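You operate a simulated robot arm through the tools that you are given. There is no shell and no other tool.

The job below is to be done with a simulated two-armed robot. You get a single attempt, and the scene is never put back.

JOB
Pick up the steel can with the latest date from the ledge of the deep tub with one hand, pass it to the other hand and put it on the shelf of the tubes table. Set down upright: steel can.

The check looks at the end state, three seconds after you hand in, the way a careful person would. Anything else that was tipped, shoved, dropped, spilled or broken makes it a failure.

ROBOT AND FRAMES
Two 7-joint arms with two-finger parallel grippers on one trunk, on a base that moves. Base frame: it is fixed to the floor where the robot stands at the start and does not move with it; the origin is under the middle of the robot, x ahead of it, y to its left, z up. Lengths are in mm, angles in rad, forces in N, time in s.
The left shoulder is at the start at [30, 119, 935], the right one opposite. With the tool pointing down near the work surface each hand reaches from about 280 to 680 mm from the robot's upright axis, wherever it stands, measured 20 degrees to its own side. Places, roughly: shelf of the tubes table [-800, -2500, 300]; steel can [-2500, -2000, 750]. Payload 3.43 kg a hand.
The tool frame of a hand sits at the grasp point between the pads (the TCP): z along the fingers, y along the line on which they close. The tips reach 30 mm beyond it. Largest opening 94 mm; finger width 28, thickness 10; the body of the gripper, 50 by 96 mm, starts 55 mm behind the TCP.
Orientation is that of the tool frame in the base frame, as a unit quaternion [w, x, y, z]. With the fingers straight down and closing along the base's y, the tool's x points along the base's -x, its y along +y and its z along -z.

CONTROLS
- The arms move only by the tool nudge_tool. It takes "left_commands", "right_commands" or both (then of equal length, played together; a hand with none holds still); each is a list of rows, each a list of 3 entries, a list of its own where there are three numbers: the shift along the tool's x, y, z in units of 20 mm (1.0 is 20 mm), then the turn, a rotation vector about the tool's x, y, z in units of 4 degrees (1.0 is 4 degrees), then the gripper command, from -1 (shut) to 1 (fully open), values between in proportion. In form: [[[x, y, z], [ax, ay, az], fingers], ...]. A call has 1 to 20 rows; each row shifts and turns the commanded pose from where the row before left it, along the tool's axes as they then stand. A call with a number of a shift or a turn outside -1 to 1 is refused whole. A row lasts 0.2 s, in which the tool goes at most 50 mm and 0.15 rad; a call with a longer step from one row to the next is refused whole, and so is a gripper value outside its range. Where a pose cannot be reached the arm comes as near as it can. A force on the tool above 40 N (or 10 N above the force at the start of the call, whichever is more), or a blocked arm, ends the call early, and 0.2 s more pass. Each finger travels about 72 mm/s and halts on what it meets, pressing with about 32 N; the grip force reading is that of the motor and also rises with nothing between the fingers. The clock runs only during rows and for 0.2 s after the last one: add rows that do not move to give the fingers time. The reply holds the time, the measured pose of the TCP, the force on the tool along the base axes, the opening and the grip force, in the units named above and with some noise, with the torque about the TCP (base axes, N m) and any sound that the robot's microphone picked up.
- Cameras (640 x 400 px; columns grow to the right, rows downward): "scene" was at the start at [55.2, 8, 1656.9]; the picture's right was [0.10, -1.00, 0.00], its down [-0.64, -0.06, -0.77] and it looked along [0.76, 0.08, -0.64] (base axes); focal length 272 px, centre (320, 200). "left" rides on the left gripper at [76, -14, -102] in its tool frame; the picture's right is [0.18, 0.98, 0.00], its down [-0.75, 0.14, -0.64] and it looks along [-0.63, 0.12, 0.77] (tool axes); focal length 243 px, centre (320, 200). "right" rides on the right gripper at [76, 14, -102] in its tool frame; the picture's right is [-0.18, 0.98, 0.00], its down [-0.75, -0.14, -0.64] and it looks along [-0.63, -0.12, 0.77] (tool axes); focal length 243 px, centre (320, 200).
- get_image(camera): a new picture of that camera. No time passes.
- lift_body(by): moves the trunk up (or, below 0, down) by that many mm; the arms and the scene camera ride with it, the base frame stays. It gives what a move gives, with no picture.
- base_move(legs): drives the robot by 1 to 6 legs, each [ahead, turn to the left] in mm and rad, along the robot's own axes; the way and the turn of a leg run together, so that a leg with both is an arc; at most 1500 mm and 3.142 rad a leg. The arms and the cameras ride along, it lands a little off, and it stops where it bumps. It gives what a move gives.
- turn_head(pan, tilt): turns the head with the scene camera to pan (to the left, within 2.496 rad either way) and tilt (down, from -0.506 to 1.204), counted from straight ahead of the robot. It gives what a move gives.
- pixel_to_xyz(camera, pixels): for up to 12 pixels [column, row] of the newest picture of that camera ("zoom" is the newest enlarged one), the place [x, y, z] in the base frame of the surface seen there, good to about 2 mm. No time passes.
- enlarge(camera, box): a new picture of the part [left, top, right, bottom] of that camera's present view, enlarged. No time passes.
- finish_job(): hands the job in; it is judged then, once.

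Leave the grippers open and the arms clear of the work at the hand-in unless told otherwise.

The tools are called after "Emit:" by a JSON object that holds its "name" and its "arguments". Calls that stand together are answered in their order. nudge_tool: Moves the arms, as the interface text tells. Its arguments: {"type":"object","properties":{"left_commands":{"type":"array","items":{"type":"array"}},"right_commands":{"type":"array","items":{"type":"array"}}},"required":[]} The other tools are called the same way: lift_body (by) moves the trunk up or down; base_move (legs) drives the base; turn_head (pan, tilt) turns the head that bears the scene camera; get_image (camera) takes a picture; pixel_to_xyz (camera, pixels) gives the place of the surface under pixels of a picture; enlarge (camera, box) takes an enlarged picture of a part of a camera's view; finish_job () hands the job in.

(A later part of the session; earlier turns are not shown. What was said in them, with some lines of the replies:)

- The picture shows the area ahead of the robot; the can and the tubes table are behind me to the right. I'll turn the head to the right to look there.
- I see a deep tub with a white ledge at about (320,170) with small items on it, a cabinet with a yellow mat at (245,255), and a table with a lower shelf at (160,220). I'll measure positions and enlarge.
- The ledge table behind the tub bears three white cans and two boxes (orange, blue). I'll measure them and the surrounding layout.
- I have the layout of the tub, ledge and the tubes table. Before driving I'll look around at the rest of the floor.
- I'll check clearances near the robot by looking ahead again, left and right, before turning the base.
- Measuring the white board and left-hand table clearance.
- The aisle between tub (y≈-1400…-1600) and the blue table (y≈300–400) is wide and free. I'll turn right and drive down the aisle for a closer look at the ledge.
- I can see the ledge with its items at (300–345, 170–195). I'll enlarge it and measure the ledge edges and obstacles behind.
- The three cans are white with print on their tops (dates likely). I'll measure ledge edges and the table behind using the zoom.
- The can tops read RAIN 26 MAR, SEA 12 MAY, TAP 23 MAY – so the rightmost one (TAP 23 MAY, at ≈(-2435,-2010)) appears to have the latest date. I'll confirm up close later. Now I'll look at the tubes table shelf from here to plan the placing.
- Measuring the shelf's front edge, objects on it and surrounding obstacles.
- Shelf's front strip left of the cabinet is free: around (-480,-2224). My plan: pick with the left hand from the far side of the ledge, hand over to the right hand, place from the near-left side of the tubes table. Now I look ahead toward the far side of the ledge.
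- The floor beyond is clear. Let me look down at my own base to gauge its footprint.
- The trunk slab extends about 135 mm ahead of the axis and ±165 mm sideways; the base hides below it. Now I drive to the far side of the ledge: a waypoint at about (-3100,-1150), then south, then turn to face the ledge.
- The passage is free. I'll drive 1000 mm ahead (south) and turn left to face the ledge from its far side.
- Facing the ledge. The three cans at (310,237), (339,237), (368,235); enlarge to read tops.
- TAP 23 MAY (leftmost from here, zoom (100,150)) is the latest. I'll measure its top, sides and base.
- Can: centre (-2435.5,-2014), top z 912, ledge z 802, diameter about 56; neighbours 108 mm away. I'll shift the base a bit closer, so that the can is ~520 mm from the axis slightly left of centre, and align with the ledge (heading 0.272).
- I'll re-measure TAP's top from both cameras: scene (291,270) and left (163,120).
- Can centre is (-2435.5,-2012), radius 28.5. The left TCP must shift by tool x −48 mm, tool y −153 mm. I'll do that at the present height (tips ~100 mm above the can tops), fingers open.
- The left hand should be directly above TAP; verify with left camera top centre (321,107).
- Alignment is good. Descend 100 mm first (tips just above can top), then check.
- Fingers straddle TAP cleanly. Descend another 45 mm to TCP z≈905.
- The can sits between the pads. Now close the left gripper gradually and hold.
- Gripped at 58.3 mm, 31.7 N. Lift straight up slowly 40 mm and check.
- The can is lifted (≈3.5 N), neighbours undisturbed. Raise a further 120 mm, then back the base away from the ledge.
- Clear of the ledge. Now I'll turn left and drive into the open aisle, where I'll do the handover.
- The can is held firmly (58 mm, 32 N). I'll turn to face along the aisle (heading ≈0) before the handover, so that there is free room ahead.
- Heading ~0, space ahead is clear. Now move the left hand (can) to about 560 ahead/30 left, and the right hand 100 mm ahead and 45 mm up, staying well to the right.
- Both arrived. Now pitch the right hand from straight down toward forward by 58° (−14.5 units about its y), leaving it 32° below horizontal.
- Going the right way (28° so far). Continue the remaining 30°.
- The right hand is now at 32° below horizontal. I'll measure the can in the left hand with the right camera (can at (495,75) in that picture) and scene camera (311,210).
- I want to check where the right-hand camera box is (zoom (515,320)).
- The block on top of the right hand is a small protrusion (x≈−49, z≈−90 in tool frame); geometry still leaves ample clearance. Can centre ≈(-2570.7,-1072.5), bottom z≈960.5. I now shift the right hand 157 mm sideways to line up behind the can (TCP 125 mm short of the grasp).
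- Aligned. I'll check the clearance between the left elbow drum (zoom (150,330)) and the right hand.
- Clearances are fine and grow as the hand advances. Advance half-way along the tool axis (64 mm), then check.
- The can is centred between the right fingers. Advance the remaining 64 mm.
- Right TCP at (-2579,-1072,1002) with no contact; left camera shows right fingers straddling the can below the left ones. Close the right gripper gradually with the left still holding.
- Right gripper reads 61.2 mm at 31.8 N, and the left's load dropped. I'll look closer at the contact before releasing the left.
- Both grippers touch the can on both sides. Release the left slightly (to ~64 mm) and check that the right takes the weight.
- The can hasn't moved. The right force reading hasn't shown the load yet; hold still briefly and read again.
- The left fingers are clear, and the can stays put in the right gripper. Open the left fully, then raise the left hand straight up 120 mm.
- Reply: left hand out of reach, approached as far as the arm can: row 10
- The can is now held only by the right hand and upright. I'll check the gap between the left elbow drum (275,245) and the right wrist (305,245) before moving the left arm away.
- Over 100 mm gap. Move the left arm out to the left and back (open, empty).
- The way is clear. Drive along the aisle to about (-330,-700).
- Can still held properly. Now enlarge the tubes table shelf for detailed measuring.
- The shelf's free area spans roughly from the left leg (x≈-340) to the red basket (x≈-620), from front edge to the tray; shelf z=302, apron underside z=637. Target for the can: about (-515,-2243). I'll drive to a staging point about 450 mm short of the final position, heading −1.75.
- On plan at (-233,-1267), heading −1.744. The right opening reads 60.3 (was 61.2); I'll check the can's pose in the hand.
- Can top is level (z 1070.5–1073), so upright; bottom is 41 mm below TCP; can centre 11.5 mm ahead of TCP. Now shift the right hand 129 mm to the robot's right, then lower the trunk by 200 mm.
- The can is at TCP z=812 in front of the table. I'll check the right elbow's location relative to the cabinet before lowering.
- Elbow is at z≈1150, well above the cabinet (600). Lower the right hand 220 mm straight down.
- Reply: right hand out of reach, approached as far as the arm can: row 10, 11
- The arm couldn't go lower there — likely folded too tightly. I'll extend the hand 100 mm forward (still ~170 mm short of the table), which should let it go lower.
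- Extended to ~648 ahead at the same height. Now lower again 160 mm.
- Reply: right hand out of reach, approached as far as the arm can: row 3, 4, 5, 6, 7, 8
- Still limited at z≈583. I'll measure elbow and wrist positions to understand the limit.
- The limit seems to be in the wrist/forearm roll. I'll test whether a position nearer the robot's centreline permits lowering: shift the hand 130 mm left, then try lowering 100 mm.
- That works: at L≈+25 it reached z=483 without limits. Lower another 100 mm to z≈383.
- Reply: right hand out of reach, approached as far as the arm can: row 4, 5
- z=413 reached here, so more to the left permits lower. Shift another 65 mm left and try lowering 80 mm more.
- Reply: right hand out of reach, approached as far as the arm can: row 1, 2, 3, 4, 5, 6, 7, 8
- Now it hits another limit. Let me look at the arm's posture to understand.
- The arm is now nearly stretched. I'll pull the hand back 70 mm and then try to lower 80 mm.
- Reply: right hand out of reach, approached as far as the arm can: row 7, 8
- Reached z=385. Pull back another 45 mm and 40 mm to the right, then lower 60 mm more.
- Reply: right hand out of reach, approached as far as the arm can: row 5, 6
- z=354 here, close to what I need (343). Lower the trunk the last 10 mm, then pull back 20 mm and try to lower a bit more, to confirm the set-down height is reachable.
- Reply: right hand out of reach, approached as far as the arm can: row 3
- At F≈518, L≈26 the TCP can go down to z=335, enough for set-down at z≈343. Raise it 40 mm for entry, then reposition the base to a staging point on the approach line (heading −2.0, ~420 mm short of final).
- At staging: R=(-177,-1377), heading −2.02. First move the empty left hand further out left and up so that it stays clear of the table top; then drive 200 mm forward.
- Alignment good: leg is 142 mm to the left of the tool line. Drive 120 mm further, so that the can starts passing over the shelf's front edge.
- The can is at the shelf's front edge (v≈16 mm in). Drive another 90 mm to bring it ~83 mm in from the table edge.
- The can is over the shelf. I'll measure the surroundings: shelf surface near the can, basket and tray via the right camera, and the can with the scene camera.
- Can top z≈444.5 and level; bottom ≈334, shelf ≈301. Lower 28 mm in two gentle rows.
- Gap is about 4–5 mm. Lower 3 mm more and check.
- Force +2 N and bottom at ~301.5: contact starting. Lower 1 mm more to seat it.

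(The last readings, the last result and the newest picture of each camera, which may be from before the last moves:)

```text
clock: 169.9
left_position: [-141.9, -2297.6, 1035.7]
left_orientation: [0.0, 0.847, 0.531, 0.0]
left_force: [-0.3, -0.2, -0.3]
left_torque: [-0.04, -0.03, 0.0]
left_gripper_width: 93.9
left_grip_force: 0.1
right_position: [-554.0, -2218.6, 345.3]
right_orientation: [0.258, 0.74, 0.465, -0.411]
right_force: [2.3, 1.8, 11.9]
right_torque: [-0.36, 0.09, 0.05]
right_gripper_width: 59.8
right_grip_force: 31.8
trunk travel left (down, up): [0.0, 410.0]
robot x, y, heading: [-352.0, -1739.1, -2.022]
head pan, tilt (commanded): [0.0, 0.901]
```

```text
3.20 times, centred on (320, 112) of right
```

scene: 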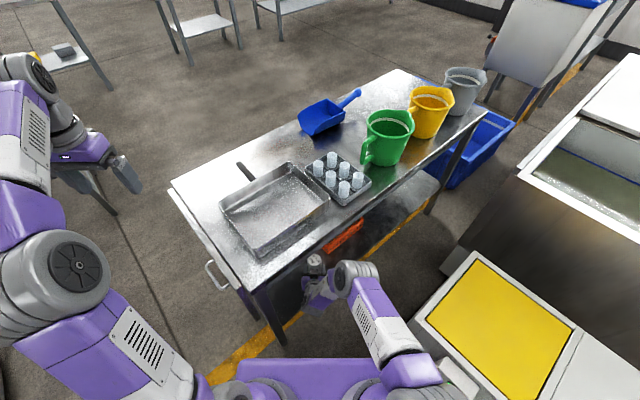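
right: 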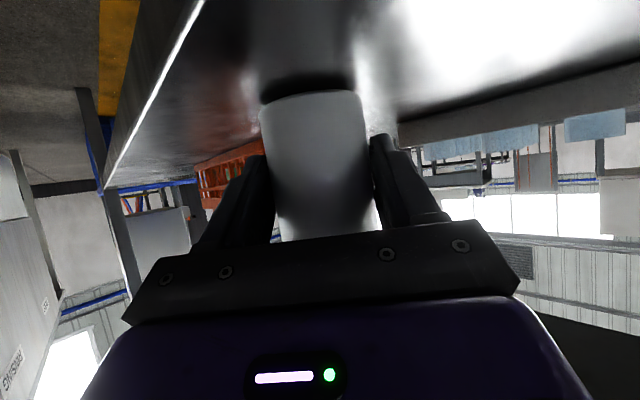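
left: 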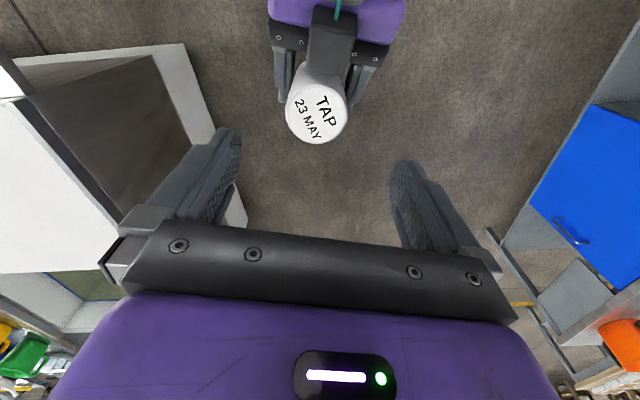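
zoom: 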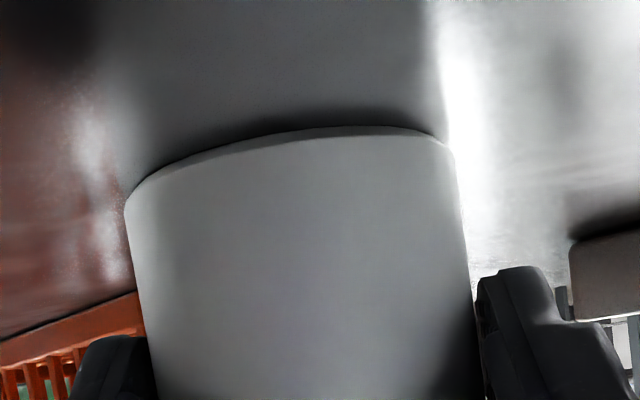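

Firm contact (12 N). Relieve ~0.7 mm, then open the right fingers gradually.

Emit:
{"name": "nudge_tool", "arguments": {"right_commands": [[[-0.03, 0, -0.018], [0, 0, 0], -1], [[0, 0, 0], [0, 0, 0], -1], [[0, 0, 0], [0, 0, 0], 0.28], [[0, 0, 0], [0, 0, 0], 0.34], [[0, 0, 0], [0, 0, 0], 0.4], [[0, 0, 0], [0, 0, 0], 0.5], [[0, 0, 0], [0, 0, 0], 0.5]]}}

Emit:
{"name": "get_image", "arguments": {"camera": "right"}}

Emit:
{"name": "enlarge", "arguments": {"camera": "scene", "box": [260, 220, 420, 340]}}

```text
clock: 171.5
left_position: [-142.3, -2298.3, 1036.0]
left_orientation: [0.0, 0.847, 0.531, 0.0]
left_force: [0.3, -0.4, 0.1]
left_torque: [-0.01, -0.01, -0.01]
left_gripper_width: 94.1
left_grip_force: 0.2
right_position: [-555.3, -2217.9, 345.4]
right_orientation: [0.258, 0.741, 0.465, -0.41]
right_force: [-0.7, 0.1, -0.2]
right_torque: [0.03, 0.0, 0.0]
right_gripper_width: 70.2
right_grip_force: 0.0
trunk travel left (down, up): [0.0, 410.0]
robot x, y, heading: [-345.3, -1747.7, -2.023]
head pan, tilt (commanded): [0.0, 0.901]
```

```text
taken
```

right: 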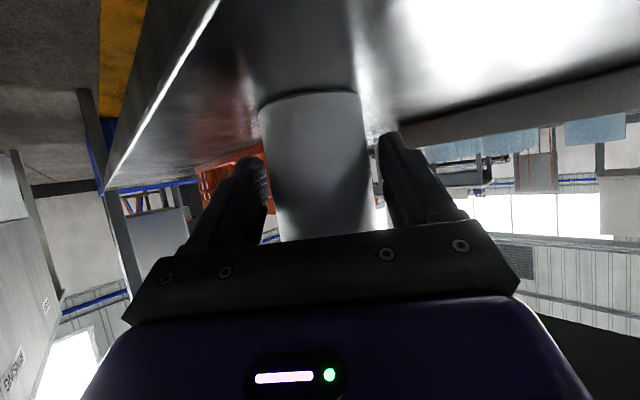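

```text
3.33 times, centred on (340, 280) of scene
```

zoom: 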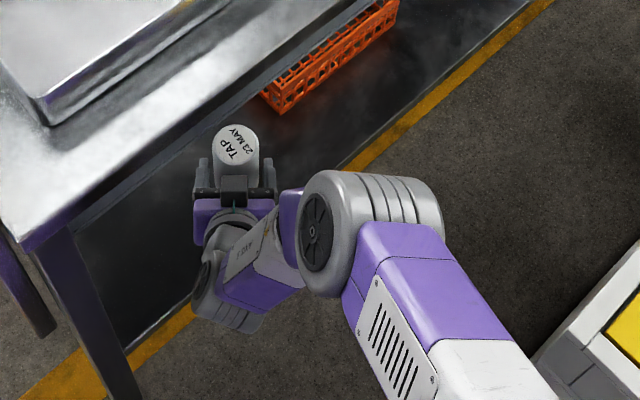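

The can stands on the shelf by itself. Open the right gripper fully and check.

Emit:
{"name": "nudge_tool", "arguments": {"right_commands": [[[0, 0, 0], [0, 0, 0], 0.7], [[0, 0, 0], [0, 0, 0], 0.9], [[0, 0, 0], [0, 0, 0], 1], [[0, 0, 0], [0, 0, 0], 1]]}}

Emit:
{"name": "get_image", "arguments": {"camera": "right"}}

Emit:
{"name": "enlarge", "arguments": {"camera": "scene", "box": [280, 230, 380, 305]}}

```text
clock: 172.5
left_position: [-142.9, -2298.9, 1035.3]
left_orientation: [0.0, 0.847, 0.531, 0.0]
left_force: [0.2, -0.1, 0.1]
left_torque: [-0.01, 0.0, -0.02]
left_gripper_width: 94.3
left_grip_force: 0.0
right_position: [-554.6, -2217.5, 345.6]
right_orientation: [0.258, 0.741, 0.465, -0.411]
right_force: [0.1, -0.3, -0.4]
right_torque: [0.0, 0.01, 0.03]
right_gripper_width: 94.1
right_grip_force: 0.1
trunk travel left (down, up): [0.0, 410.0]
robot x, y, heading: [-349.8, -1741.2, -2.02]
head pan, tilt (commanded): [0.0, 0.901]
```

```text
taken
```

right: 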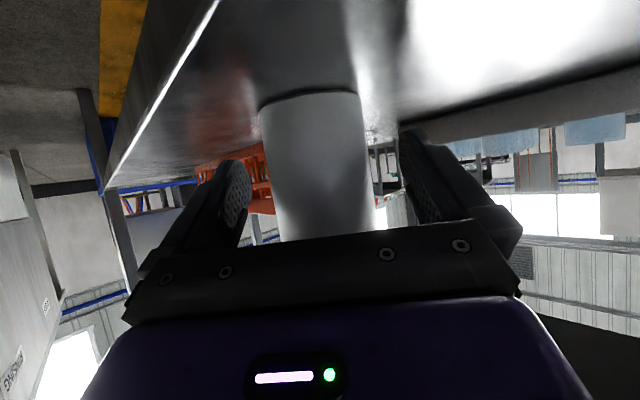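

```text
5.33 times, centred on (330, 268) of scene
```

zoom: 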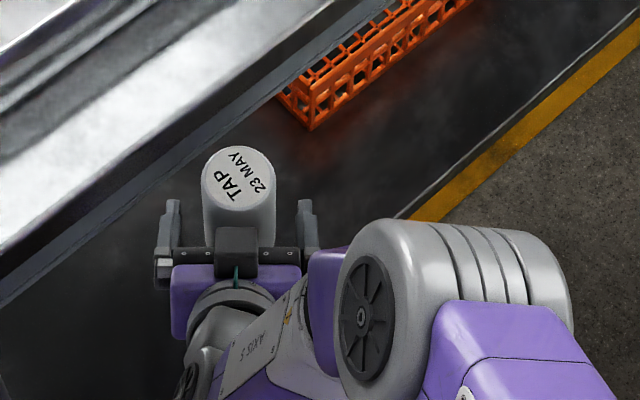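

Fingers are clear on both sides. Retreat straight back along the tool azimuth by driving back 100 mm.

Emit:
{"name": "base_move", "arguments": {"legs": [[-100, 0]]}}

Emit:
{"name": "get_image", "arguments": {"camera": "right"}}

Emit:
{"name": "enlarge", "arguments": {"camera": "scene", "box": [260, 200, 420, 320]}}

```text
clock: 173.7
left_position: [-98.9, -2208.1, 1036.5]
left_orientation: [0.0, 0.847, 0.531, 0.0]
left_force: [-0.4, 0.4, -1.1]
left_torque: [-0.04, 0.01, 0.04]
left_gripper_width: 94.0
left_grip_force: 0.0
right_position: [-512.0, -2126.4, 346.5]
right_orientation: [0.256, 0.742, 0.464, -0.41]
right_force: [-0.1, 0.3, 0.0]
right_torque: [0.0, 0.01, 0.0]
right_gripper_width: 94.0
right_grip_force: 0.1
trunk travel left (down, up): [0.0, 410.0]
robot x, y, heading: [-304.7, -1648.4, -2.021]
head pan, tilt (commanded): [0.0, 0.901]
```

```text
taken
```

right: 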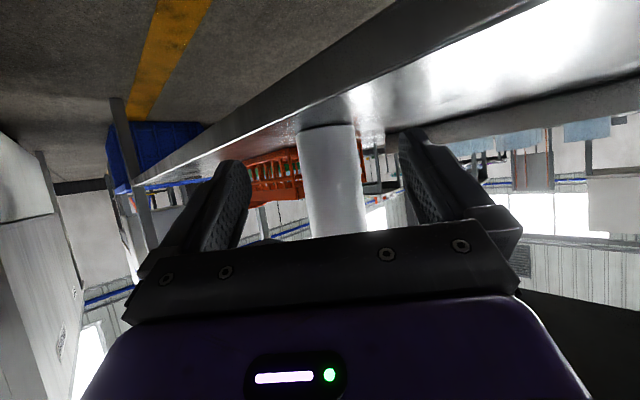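

```text
3.33 times, centred on (340, 260) of scene
```

zoom: 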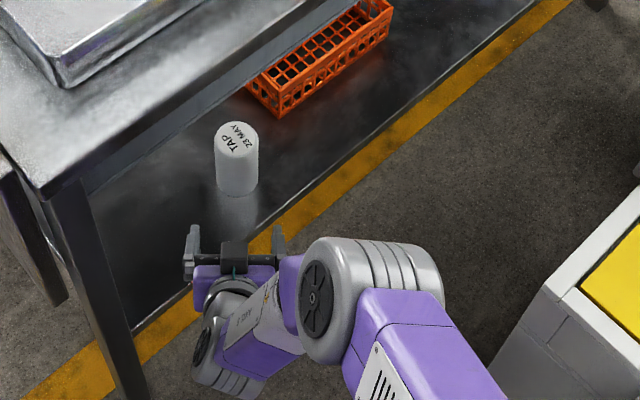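

The can stands upright, free of the hand. Drive back another 320 mm and take a full look.

Emit:
{"name": "base_move", "arguments": {"legs": [[-320, 0]]}}

Emit:
{"name": "turn_head", "arguments": {"pan": 0.0, "tilt": 0.75}}

Emit:
{"name": "get_image", "arguments": {"camera": "scene"}}

Emit:
{"name": "enlarge", "arguments": {"camera": "scene", "box": [230, 100, 470, 280]}}

```text
clock: 175.8
left_position: [33.6, -1931.0, 1035.4]
left_orientation: [0.0, 0.849, 0.529, 0.0]
left_force: [-0.5, 0.7, 0.0]
left_torque: [-0.01, 0.01, 0.01]
left_gripper_width: 93.6
left_grip_force: 0.0
right_position: [-378.1, -1846.7, 345.0]
right_orientation: [0.257, 0.742, 0.463, -0.411]
right_force: [-0.3, -0.5, -0.1]
right_torque: [0.03, -0.02, 0.03]
right_gripper_width: 94.3
right_grip_force: 0.0
trunk travel left (down, up): [0.0, 410.0]
robot x, y, heading: [-169.6, -1371.8, -2.024]
head pan, tilt (commanded): [0.0, 0.901]
```

```text
clock: 176.5
left_position: [34.0, -1931.0, 1035.2]
left_orientation: [0.0, 0.849, 0.529, 0.0]
left_force: [0.3, 0.4, -0.3]
left_torque: [-0.02, -0.02, 0.01]
left_gripper_width: 93.9
left_grip_force: 0.1
right_position: [-377.1, -1846.9, 344.9]
right_orientation: [0.256, 0.743, 0.462, -0.411]
right_force: [0.5, -0.5, -0.3]
right_torque: [0.0, 0.0, 0.03]
right_gripper_width: 94.1
right_grip_force: 0.1
trunk travel left (down, up): [0.0, 410.0]
robot x, y, heading: [-173.1, -1371.9, -2.029]
head pan, tilt (commanded): [0.0, 0.75]
```

```text
taken
```

scene: 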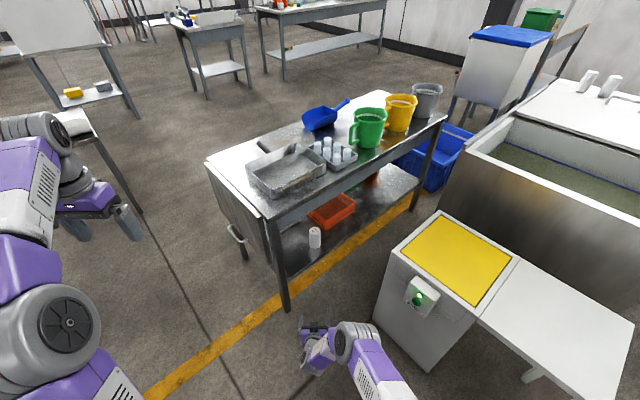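

```text
2.22 times, centred on (350, 190) of scene
```

zoom: 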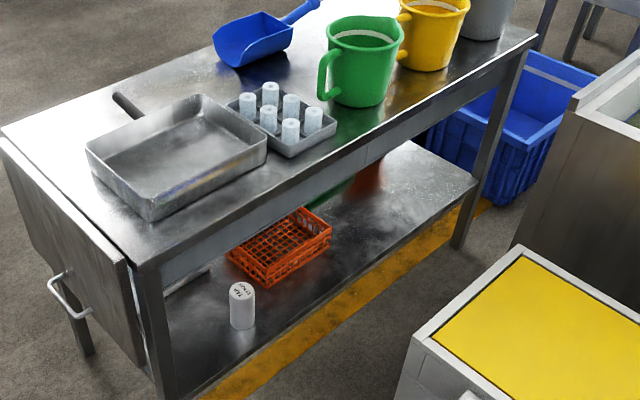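

The can stands upright on the shelf between the leg and the red basket; nothing else looks disturbed. A last check on the can's level and on the ledge items.

Emit:
{"name": "pixel_to_xyz", "arguments": {"camera": "zoom", "pixels": [[242, 289], [233, 290], [251, 290], [242, 283], [242, 296], [242, 325], [242, 335]]}}

Emit:
{"name": "turn_head", "arguments": {"pan": -0.75, "tilt": 0.4}}

Emit:
{"name": "enlarge", "arguments": {"camera": "scene", "box": [220, 100, 460, 250]}}

```text
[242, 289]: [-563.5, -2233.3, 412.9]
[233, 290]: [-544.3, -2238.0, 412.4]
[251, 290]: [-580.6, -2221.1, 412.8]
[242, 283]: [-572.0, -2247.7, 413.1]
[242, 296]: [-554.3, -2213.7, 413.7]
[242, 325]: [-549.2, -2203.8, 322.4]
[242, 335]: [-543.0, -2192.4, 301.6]
```

```text
clock: 177.6
left_position: [33.8, -1930.3, 1036.4]
left_orientation: [-0.001, 0.849, 0.529, 0.0]
left_force: [-0.6, 0.8, -0.1]
left_torque: [0.01, 0.01, -0.01]
left_gripper_width: 94.1
left_grip_force: 0.0
right_position: [-378.0, -1848.1, 345.3]
right_orientation: [0.256, 0.743, 0.462, -0.411]
right_force: [-0.9, -0.7, -0.1]
right_torque: [0.02, 0.01, 0.0]
right_gripper_width: 94.0
right_grip_force: 0.0
trunk travel left (down, up): [0.0, 410.0]
robot x, y, heading: [-172.7, -1373.4, -2.032]
head pan, tilt (commanded): [-0.75, 0.4]
```

```text
2.67 times, centred on (340, 175) of scene
```

zoom: 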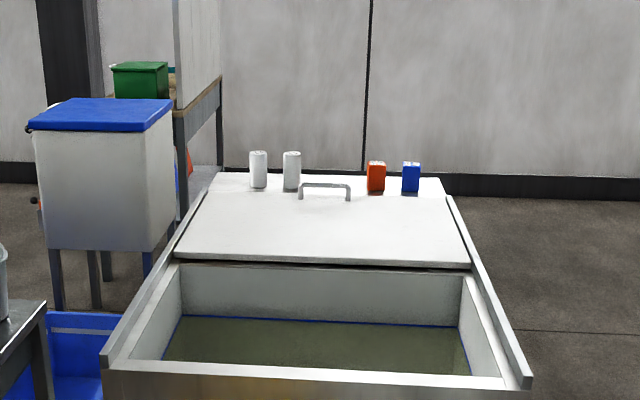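

The TAP 23 MAY can is upright on the shelf: its top is level at z≈413 and it stands on z≈302. The RAIN and SEA cans and both loggers are still standing on the ledge. Both grippers are open and clear, so I'm handing in the job.

Emit:
{"name": "finish_job", "arguments": {}}

```text
The job is handed in.
```

The steel can with the latest date (TAP, 23 MAY) is standing upright on the shelf of the tubes table, and I have handed the job in.

- **Pick-up:** The left hand took the can from the ledge of the deep tub. The other two cans read RAIN 26 MAR and SEA 12 MAY.
- **Pass:** The left hand gave the can to the right hand in the open aisle, and the right hand set it down. The right hand's force reading never showed the can's weight, so I relied on the pictures for the pass and the carry.
- **Placing:** The can stands on the front strip of the shelf, between the left leg and the red basket. Its centre is about 85 mm in from the table edge, and its top measured level.
- **Everything else:** The RAIN and SEA cans and both loggers are still standing on the ledge, and nothing else looks moved. Both grippers are open and the arms are clear of the table.
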